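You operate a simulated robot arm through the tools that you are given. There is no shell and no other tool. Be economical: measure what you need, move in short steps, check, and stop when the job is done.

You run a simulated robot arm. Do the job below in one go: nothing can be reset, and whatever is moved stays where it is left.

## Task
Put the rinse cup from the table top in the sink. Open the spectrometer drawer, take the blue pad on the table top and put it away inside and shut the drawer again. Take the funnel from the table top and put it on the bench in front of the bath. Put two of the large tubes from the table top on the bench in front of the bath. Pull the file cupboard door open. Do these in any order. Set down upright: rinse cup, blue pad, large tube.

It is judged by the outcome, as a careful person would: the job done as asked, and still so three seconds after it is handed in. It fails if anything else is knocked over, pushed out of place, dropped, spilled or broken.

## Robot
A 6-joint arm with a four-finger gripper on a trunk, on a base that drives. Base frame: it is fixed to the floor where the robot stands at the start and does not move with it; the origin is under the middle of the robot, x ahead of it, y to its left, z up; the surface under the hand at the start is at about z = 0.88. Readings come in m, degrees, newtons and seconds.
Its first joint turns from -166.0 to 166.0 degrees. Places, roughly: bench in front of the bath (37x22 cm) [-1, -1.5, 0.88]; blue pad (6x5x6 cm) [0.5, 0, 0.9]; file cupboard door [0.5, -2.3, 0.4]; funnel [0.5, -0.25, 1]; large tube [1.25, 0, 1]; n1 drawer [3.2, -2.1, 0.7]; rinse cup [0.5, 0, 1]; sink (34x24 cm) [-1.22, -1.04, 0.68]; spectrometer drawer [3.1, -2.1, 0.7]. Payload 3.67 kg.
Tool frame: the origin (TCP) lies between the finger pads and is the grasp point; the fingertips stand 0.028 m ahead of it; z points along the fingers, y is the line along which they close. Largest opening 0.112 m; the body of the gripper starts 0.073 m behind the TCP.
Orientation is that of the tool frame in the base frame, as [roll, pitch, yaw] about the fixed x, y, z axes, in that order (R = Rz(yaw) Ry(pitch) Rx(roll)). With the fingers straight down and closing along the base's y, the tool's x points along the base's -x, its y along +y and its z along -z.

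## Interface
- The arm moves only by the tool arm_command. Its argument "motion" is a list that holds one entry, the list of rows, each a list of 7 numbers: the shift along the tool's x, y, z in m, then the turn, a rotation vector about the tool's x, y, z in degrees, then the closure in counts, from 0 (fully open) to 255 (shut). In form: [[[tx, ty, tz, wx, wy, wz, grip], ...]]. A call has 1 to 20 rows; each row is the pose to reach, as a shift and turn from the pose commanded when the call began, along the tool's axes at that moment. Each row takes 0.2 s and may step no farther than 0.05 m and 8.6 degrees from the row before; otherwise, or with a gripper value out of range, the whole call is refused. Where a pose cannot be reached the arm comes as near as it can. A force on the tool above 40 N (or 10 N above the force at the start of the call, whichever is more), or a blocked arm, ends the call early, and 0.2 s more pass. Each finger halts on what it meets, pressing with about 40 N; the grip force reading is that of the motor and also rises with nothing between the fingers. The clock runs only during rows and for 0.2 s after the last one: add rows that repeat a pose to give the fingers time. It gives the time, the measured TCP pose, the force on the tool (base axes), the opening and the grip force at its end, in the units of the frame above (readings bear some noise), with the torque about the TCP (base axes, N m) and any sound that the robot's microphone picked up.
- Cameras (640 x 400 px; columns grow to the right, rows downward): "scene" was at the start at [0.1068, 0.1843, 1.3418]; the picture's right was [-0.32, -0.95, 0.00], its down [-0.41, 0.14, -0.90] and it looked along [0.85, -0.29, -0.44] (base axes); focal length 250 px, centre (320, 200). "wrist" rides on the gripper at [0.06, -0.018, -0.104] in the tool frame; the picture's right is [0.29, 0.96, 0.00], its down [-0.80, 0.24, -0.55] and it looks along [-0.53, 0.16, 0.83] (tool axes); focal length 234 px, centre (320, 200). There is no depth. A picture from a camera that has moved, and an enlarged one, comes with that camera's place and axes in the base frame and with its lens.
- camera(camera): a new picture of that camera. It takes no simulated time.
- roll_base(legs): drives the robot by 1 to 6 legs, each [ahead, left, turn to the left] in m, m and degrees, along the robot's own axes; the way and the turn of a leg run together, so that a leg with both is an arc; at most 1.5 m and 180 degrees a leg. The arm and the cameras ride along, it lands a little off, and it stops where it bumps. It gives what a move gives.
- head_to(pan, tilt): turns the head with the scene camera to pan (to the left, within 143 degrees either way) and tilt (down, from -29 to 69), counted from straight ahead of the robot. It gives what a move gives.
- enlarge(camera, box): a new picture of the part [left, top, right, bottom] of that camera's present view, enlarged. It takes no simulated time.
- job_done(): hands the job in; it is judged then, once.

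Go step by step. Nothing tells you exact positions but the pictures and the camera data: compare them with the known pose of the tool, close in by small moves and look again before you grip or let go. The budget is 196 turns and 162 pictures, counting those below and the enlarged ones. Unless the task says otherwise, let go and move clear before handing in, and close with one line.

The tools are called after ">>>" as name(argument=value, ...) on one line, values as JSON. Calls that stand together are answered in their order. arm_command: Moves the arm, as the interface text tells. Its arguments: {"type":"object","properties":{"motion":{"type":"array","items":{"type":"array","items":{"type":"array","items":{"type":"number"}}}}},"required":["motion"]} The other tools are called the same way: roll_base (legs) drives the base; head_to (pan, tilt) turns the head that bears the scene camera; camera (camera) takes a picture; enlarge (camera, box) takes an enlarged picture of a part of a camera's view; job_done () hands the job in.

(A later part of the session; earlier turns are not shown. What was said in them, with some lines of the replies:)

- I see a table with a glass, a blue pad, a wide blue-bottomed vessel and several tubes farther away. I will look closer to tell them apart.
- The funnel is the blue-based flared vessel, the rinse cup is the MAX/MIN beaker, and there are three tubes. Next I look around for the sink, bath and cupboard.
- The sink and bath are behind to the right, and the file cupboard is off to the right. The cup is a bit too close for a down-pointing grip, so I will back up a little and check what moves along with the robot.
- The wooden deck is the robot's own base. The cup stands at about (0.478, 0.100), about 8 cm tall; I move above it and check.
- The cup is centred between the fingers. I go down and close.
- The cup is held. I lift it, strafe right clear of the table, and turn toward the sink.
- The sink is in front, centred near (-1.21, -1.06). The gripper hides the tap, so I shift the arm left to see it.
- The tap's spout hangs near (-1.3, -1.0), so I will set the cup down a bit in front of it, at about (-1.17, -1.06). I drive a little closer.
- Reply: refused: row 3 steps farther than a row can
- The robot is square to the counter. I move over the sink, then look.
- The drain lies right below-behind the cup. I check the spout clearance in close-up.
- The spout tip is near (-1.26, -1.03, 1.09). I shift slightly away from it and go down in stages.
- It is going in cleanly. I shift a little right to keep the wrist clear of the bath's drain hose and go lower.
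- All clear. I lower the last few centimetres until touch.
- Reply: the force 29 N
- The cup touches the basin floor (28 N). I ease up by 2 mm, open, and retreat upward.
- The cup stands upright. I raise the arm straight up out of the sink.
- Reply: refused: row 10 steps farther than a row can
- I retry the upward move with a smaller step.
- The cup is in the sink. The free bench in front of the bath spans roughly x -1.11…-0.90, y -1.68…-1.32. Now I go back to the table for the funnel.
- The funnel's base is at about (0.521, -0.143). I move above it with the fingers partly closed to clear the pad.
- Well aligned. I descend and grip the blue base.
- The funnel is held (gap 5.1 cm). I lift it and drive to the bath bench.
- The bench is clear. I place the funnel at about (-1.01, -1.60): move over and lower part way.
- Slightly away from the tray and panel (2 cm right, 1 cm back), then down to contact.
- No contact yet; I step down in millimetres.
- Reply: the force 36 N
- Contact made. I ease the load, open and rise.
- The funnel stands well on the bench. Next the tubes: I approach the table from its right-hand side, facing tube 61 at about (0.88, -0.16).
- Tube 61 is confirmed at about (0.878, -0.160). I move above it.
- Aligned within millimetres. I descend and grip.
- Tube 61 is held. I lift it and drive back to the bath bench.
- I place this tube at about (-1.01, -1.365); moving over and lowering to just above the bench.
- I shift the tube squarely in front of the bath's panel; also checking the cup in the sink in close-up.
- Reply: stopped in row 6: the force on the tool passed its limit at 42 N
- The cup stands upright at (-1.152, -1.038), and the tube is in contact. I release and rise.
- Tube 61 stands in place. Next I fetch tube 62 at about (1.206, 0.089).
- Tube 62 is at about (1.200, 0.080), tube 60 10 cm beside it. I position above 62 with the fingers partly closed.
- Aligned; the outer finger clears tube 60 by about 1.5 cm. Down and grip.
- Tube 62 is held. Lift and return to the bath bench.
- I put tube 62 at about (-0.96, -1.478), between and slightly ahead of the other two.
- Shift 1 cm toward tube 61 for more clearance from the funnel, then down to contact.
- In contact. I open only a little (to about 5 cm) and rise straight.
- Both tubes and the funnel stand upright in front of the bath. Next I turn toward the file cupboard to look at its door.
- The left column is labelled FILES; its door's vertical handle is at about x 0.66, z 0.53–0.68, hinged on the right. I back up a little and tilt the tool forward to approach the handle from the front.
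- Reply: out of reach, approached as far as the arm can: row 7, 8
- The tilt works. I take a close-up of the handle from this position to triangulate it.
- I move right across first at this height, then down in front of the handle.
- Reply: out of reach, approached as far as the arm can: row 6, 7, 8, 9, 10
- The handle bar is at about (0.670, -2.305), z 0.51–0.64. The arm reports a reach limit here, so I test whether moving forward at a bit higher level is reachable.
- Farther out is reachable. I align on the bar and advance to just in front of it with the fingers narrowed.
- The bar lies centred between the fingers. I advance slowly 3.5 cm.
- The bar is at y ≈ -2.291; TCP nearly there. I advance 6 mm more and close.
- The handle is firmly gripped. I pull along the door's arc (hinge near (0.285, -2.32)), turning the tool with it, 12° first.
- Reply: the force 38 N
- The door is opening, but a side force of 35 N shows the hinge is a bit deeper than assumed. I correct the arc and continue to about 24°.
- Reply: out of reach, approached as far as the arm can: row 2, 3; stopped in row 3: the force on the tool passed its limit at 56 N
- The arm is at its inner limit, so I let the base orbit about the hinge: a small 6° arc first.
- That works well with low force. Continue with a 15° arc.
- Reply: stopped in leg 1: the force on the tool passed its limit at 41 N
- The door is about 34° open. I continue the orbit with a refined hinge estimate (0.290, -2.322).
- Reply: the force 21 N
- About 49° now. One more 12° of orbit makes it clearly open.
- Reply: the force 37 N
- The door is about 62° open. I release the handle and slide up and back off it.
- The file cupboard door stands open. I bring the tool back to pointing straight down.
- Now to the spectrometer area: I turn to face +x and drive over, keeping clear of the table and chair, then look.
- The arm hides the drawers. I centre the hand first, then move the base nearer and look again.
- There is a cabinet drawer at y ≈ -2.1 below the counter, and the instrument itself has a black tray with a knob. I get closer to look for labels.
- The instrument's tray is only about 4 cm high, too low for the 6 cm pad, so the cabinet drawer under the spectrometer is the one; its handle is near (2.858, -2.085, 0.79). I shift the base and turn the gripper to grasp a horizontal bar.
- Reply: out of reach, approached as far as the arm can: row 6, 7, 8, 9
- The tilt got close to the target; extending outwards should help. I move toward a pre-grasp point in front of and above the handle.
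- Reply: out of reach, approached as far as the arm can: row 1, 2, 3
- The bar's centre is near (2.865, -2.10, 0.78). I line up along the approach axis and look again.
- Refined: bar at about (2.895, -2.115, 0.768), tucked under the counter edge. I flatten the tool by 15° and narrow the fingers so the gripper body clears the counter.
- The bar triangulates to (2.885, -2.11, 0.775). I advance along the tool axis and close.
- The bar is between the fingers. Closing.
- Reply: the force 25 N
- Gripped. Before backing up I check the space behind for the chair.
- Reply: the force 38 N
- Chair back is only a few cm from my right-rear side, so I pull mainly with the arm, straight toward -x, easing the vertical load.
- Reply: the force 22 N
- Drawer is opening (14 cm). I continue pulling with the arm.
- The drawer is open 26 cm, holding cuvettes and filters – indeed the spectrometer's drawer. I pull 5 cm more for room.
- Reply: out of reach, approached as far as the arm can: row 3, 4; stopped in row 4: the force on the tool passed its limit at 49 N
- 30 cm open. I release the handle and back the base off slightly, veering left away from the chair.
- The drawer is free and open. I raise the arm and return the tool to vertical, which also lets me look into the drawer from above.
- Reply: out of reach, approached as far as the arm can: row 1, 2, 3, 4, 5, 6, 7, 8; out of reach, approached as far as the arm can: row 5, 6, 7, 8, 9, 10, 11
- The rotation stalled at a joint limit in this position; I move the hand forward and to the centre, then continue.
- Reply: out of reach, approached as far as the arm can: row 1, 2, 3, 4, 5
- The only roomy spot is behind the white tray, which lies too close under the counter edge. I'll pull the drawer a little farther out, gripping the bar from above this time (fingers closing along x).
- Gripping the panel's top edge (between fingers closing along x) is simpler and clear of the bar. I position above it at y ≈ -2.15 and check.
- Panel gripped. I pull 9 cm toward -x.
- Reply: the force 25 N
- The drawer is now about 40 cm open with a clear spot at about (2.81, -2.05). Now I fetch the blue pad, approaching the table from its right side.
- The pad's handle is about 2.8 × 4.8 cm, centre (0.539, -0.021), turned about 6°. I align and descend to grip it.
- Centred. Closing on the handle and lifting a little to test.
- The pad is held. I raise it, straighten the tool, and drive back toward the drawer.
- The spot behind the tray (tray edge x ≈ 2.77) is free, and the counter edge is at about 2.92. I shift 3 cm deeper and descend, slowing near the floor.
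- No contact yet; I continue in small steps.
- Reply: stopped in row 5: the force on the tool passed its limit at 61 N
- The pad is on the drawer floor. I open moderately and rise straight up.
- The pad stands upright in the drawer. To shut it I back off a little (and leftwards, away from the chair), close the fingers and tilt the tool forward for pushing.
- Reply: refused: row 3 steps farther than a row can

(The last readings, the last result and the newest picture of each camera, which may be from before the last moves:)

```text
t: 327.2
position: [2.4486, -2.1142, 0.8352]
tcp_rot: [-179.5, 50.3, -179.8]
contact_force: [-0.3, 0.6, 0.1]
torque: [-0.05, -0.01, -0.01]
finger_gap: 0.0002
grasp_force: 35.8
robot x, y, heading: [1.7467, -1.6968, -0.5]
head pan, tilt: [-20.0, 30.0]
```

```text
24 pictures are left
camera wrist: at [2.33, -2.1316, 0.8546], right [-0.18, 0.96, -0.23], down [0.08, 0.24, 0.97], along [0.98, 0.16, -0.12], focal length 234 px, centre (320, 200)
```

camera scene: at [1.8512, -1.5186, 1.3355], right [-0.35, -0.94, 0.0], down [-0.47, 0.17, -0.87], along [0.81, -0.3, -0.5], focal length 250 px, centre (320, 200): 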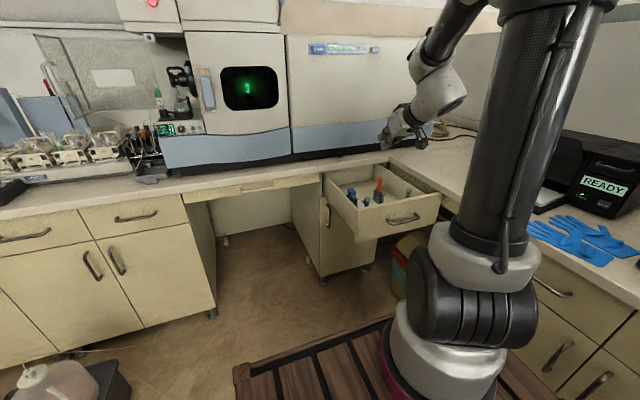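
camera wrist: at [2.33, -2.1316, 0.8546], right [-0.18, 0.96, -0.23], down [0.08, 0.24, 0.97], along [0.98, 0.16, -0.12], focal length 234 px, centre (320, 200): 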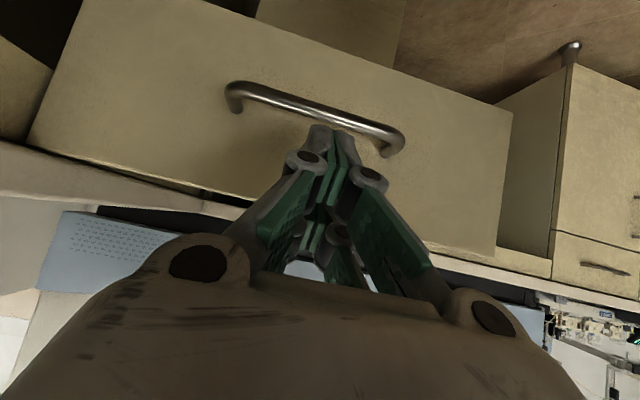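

The fingertips are just above the bar, facing the drawer front. I push gently with the arm at about 6 cm/s.

>>> arm_command(motion=[[[-0.0077, 0, 0.0092, 0, 0, 0, 255], [-0.0153, 0, 0.0185, 0, 0, 0, 255], [-0.023, 0, 0.0277, 0, 0, 0, 255], [-0.0307, 0, 0.0369, 0, 0, 0, 255], [-0.0383, 0, 0.0461, 0, 0, 0, 255], [-0.046, 0, 0.0554, 0, 0, 0, 255], [-0.0537, 0, 0.0646, 0, 0, 0, 255], [-0.0613, 0, 0.0738, 0, 0, 0, 255], [-0.069, 0, 0.0831, 0, 0, 0, 255], [-0.0767, 0, 0.0923, 0, 0, 0, 255], [-0.0843, 0, 0.1015, 0, 0, 0, 255], [-0.092, 0, 0.1107, 0, 0, 0, 255], [-0.0997, 0, 0.12, 0, 0, 0, 255], [-0.1073, 0, 0.1292, 0, 0, 0, 255]]])

>>> enlarge(camera="scene", box=[300, 110, 500, 290])

```text
t: 330.2
position: [2.6162, -2.1122, 0.8342]
tcp_rot: [-179.4, 50.3, -179.9]
contact_force: [0.0, -0.4, 1.1]
torque: [0.01, 0.01, 0.02]
finger_gap: 0.0001
grasp_force: 36.0
robot x, y, heading: [1.7448, -1.7053, -0.4]
head pan, tilt: [-20.0, 30.0]
```

```text
2.22 times, centred on (400, 200) of scene
camera zoom: at [1.8512, -1.5187, 1.3355], right [-0.35, -0.94, 0.0], down [-0.47, 0.17, -0.87], along [0.81, -0.3, -0.5], focal length 556 px, centre (142, 200)
```

zoom: 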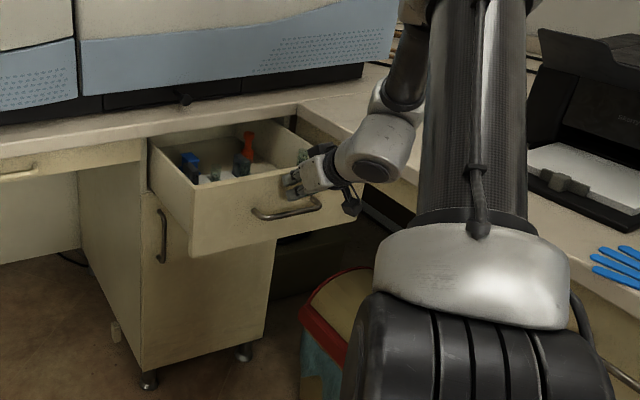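

The drawer slides in with hardly any force, contents upright. I let the base push the next 20 cm.

>>> roll_base(legs=[[0.1, 0, 0], [0.1, 0, 0]])

>>> enlarge(camera="scene", box=[300, 90, 500, 270])

```text
t: 332.1
position: [2.8173, -2.111, 0.8343]
tcp_rot: [-179.6, 50.2, -179.7]
contact_force: [0.0, 0.1, -0.3]
torque: [0.01, 0.03, 0.03]
finger_gap: 0.0
grasp_force: 35.6
robot x, y, heading: [1.9478, -1.7044, -0.4]
head pan, tilt: [-20.0, 30.0]
```

```text
2.22 times, centred on (400, 180) of scene
camera zoom: at [2.0519, -1.52, 1.3355], right [-0.35, -0.94, 0.0], down [-0.47, 0.17, -0.87], along [0.81, -0.3, -0.5], focal length 556 px, centre (142, 244)
```

zoom: 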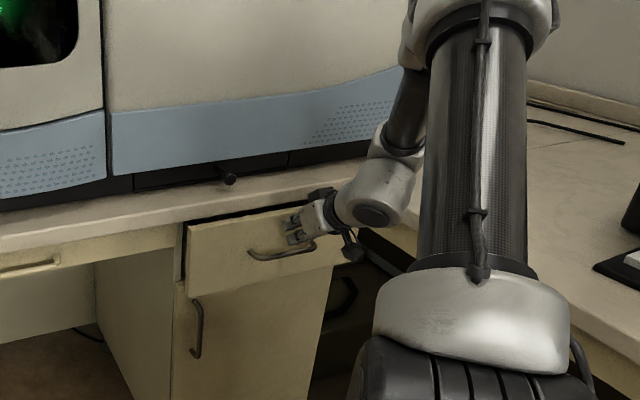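

Almost shut. I push the last bit slowly with the arm until the front seats.

>>> arm_command(motion=[[[-0.0064, 0, 0.0077, 0, 0, 0, 255], [-0.0128, 0, 0.0154, 0, 0, 0, 255], [-0.0192, 0, 0.0231, 0, 0, 0, 255], [-0.0256, 0, 0.0308, 0, 0, 0, 255], [-0.032, 0, 0.0385, 0, 0, 0, 255], [-0.0384, 0, 0.0461, 0, 0, 0, 255], [-0.0435, 0, 0.0523, 0, 0, 0, 255], [-0.0473, 0, 0.0569, 0, 0, 0, 255], [-0.0511, 0, 0.0615, 0, 0, 0, 255], [-0.0537, 0, 0.0646, 0, 0, 0, 255], [-0.0562, 0, 0.0677, 0, 0, 0, 255], [-0.0588, 0, 0.0707, 0, 0, 0, 255]]])

>>> enlarge(camera="scene", box=[300, 90, 500, 270])

```text
t: 333.8
position: [2.8796, -2.1121, 0.8297]
tcp_rot: [-179.6, 49.7, -179.8]
contact_force: [0.3, -0.1, 0.4]
torque: [0.04, 0.02, -0.02]
finger_gap: 0.0
grasp_force: 35.9
robot x, y, heading: [1.9488, -1.7017, -0.5]
head pan, tilt: [-20.0, 30.0]
stopped in row 8: the force on the tool passed its limit at 48 N (the readings are from after the stop); the commanded pose is now the measured one
```

```text
2.22 times, centred on (400, 180) of scene
camera zoom: at [2.0515, -1.52, 1.3355], right [-0.35, -0.94, 0.0], down [-0.47, 0.17, -0.87], along [0.81, -0.3, -0.5], focal length 556 px, centre (142, 244)
```

zoom: 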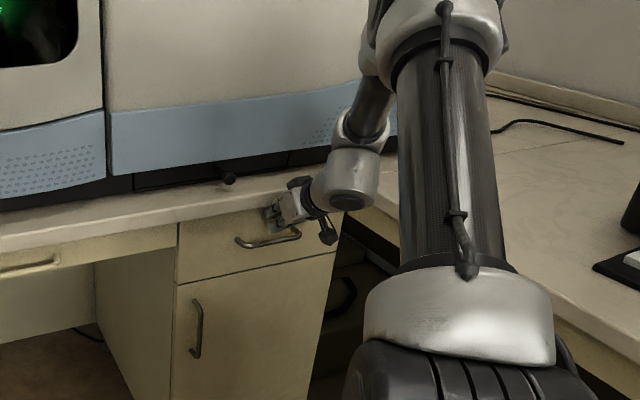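

It seems seated. I back the hand off and look closely at whether the front is flush.

>>> arm_command(motion=[[[0.013, 0, -0.0154, 0, 0, 0, 255], [0.032, 0, -0.0385, 0, 0, 0, 255], [0.058, 0, -0.069, 0, 0, 0, 255], [0.07, 0.02, -0.1, 0, 0, 0, 255], [0.06, 0.04, -0.14, 0, 0, 0, 255], [0.04, 0.06, -0.18, 0, 0, 0, 255]]])

>>> enlarge(camera="scene", box=[330, 130, 450, 230])

```text
t: 335.2
position: [2.7154, -2.0496, 0.915]
tcp_rot: [-179.6, 49.6, -180.0]
contact_force: [0.8, -0.7, -0.4]
torque: [0.01, -0.02, 0.06]
finger_gap: 0.0
grasp_force: 35.4
robot x, y, heading: [1.9485, -1.7034, -0.6]
head pan, tilt: [-20.0, 30.0]
```

```text
4.00 times, centred on (390, 180) of scene
camera zoom: at [2.0521, -1.5204, 1.3355], right [-0.35, -0.94, 0.0], down [-0.47, 0.17, -0.87], along [0.81, -0.3, -0.5], focal length 1000 px, centre (40, 280)
```

zoom: 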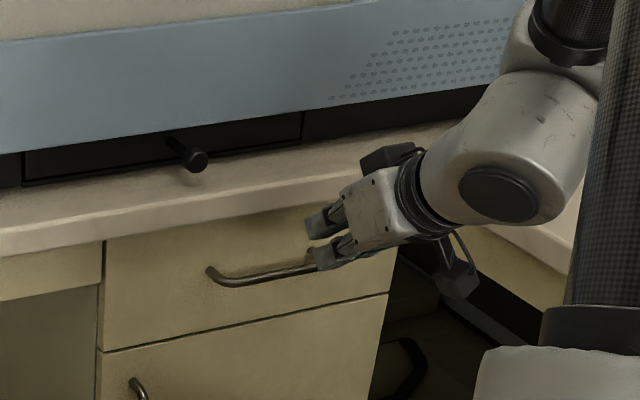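

The drawer is flush and the handle is back at its original place. A last check on the cupboard door before handing in, and I lift the arm well clear.

>>> arm_command(motion=[[[-0.03, 0, -0.03, 0, 0, 0, 255], [-0.06, 0, -0.06, 0, 0, 0, 255], [-0.09, 0, -0.09, 0, 0, 0, 255]]])

>>> head_to(pan=-143, tilt=30)

>>> camera(camera="scene")

```text
t: 336.0
position: [2.709, -2.0517, 1.0401]
tcp_rot: [-179.7, 49.5, -179.9]
contact_force: [1.1, -1.5, -0.9]
torque: [0.01, 0.02, 0.02]
finger_gap: 0.0
grasp_force: 35.9
robot x, y, heading: [1.944, -1.7037, -0.6]
head pan, tilt: [-20.0, 30.0]
```

```text
t: 338.0
position: [2.7076, -2.051, 1.0405]
tcp_rot: [-179.6, 49.7, -179.9]
contact_force: [-0.5, -0.3, 0.1]
torque: [0.02, -0.05, 0.01]
finger_gap: 0.0001
grasp_force: 35.9
robot x, y, heading: [1.946, -1.7032, -0.3]
head pan, tilt: [-143.0, 30.0]
```

```text
19 pictures are left
camera scene: at [1.8943, -1.5426, 1.3355], right [-0.6, 0.8, 0.0], down [0.4, 0.3, -0.87], along [-0.69, -0.52, -0.5], focal length 250 px, centre (320, 200)
```

scene: 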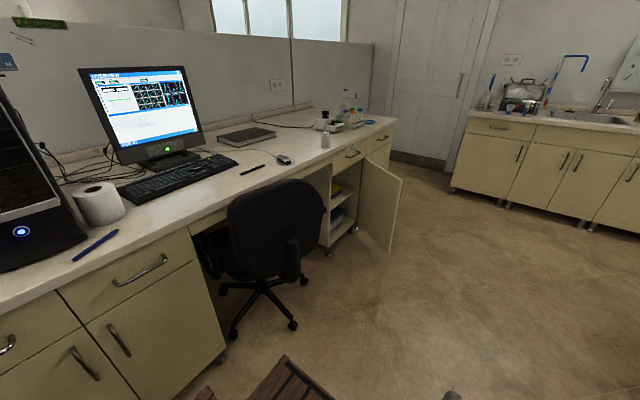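

The file cupboard door stands open, everything else looks as left, and the hand is empty and clear, so I hand the job in.

>>> job_done()

```text
The job is handed in.
```

All five parts of the job are done and handed in. The rinse cup is in the sink. The pad is in the cabinet drawer under the spectrometer, and that drawer is shut. The funnel and tubes 61 and 62 are on the bench in front of the bath, and the file cupboard door is open. That drawer has no label; I chose it because the instrument's own tray is too low for the pad.
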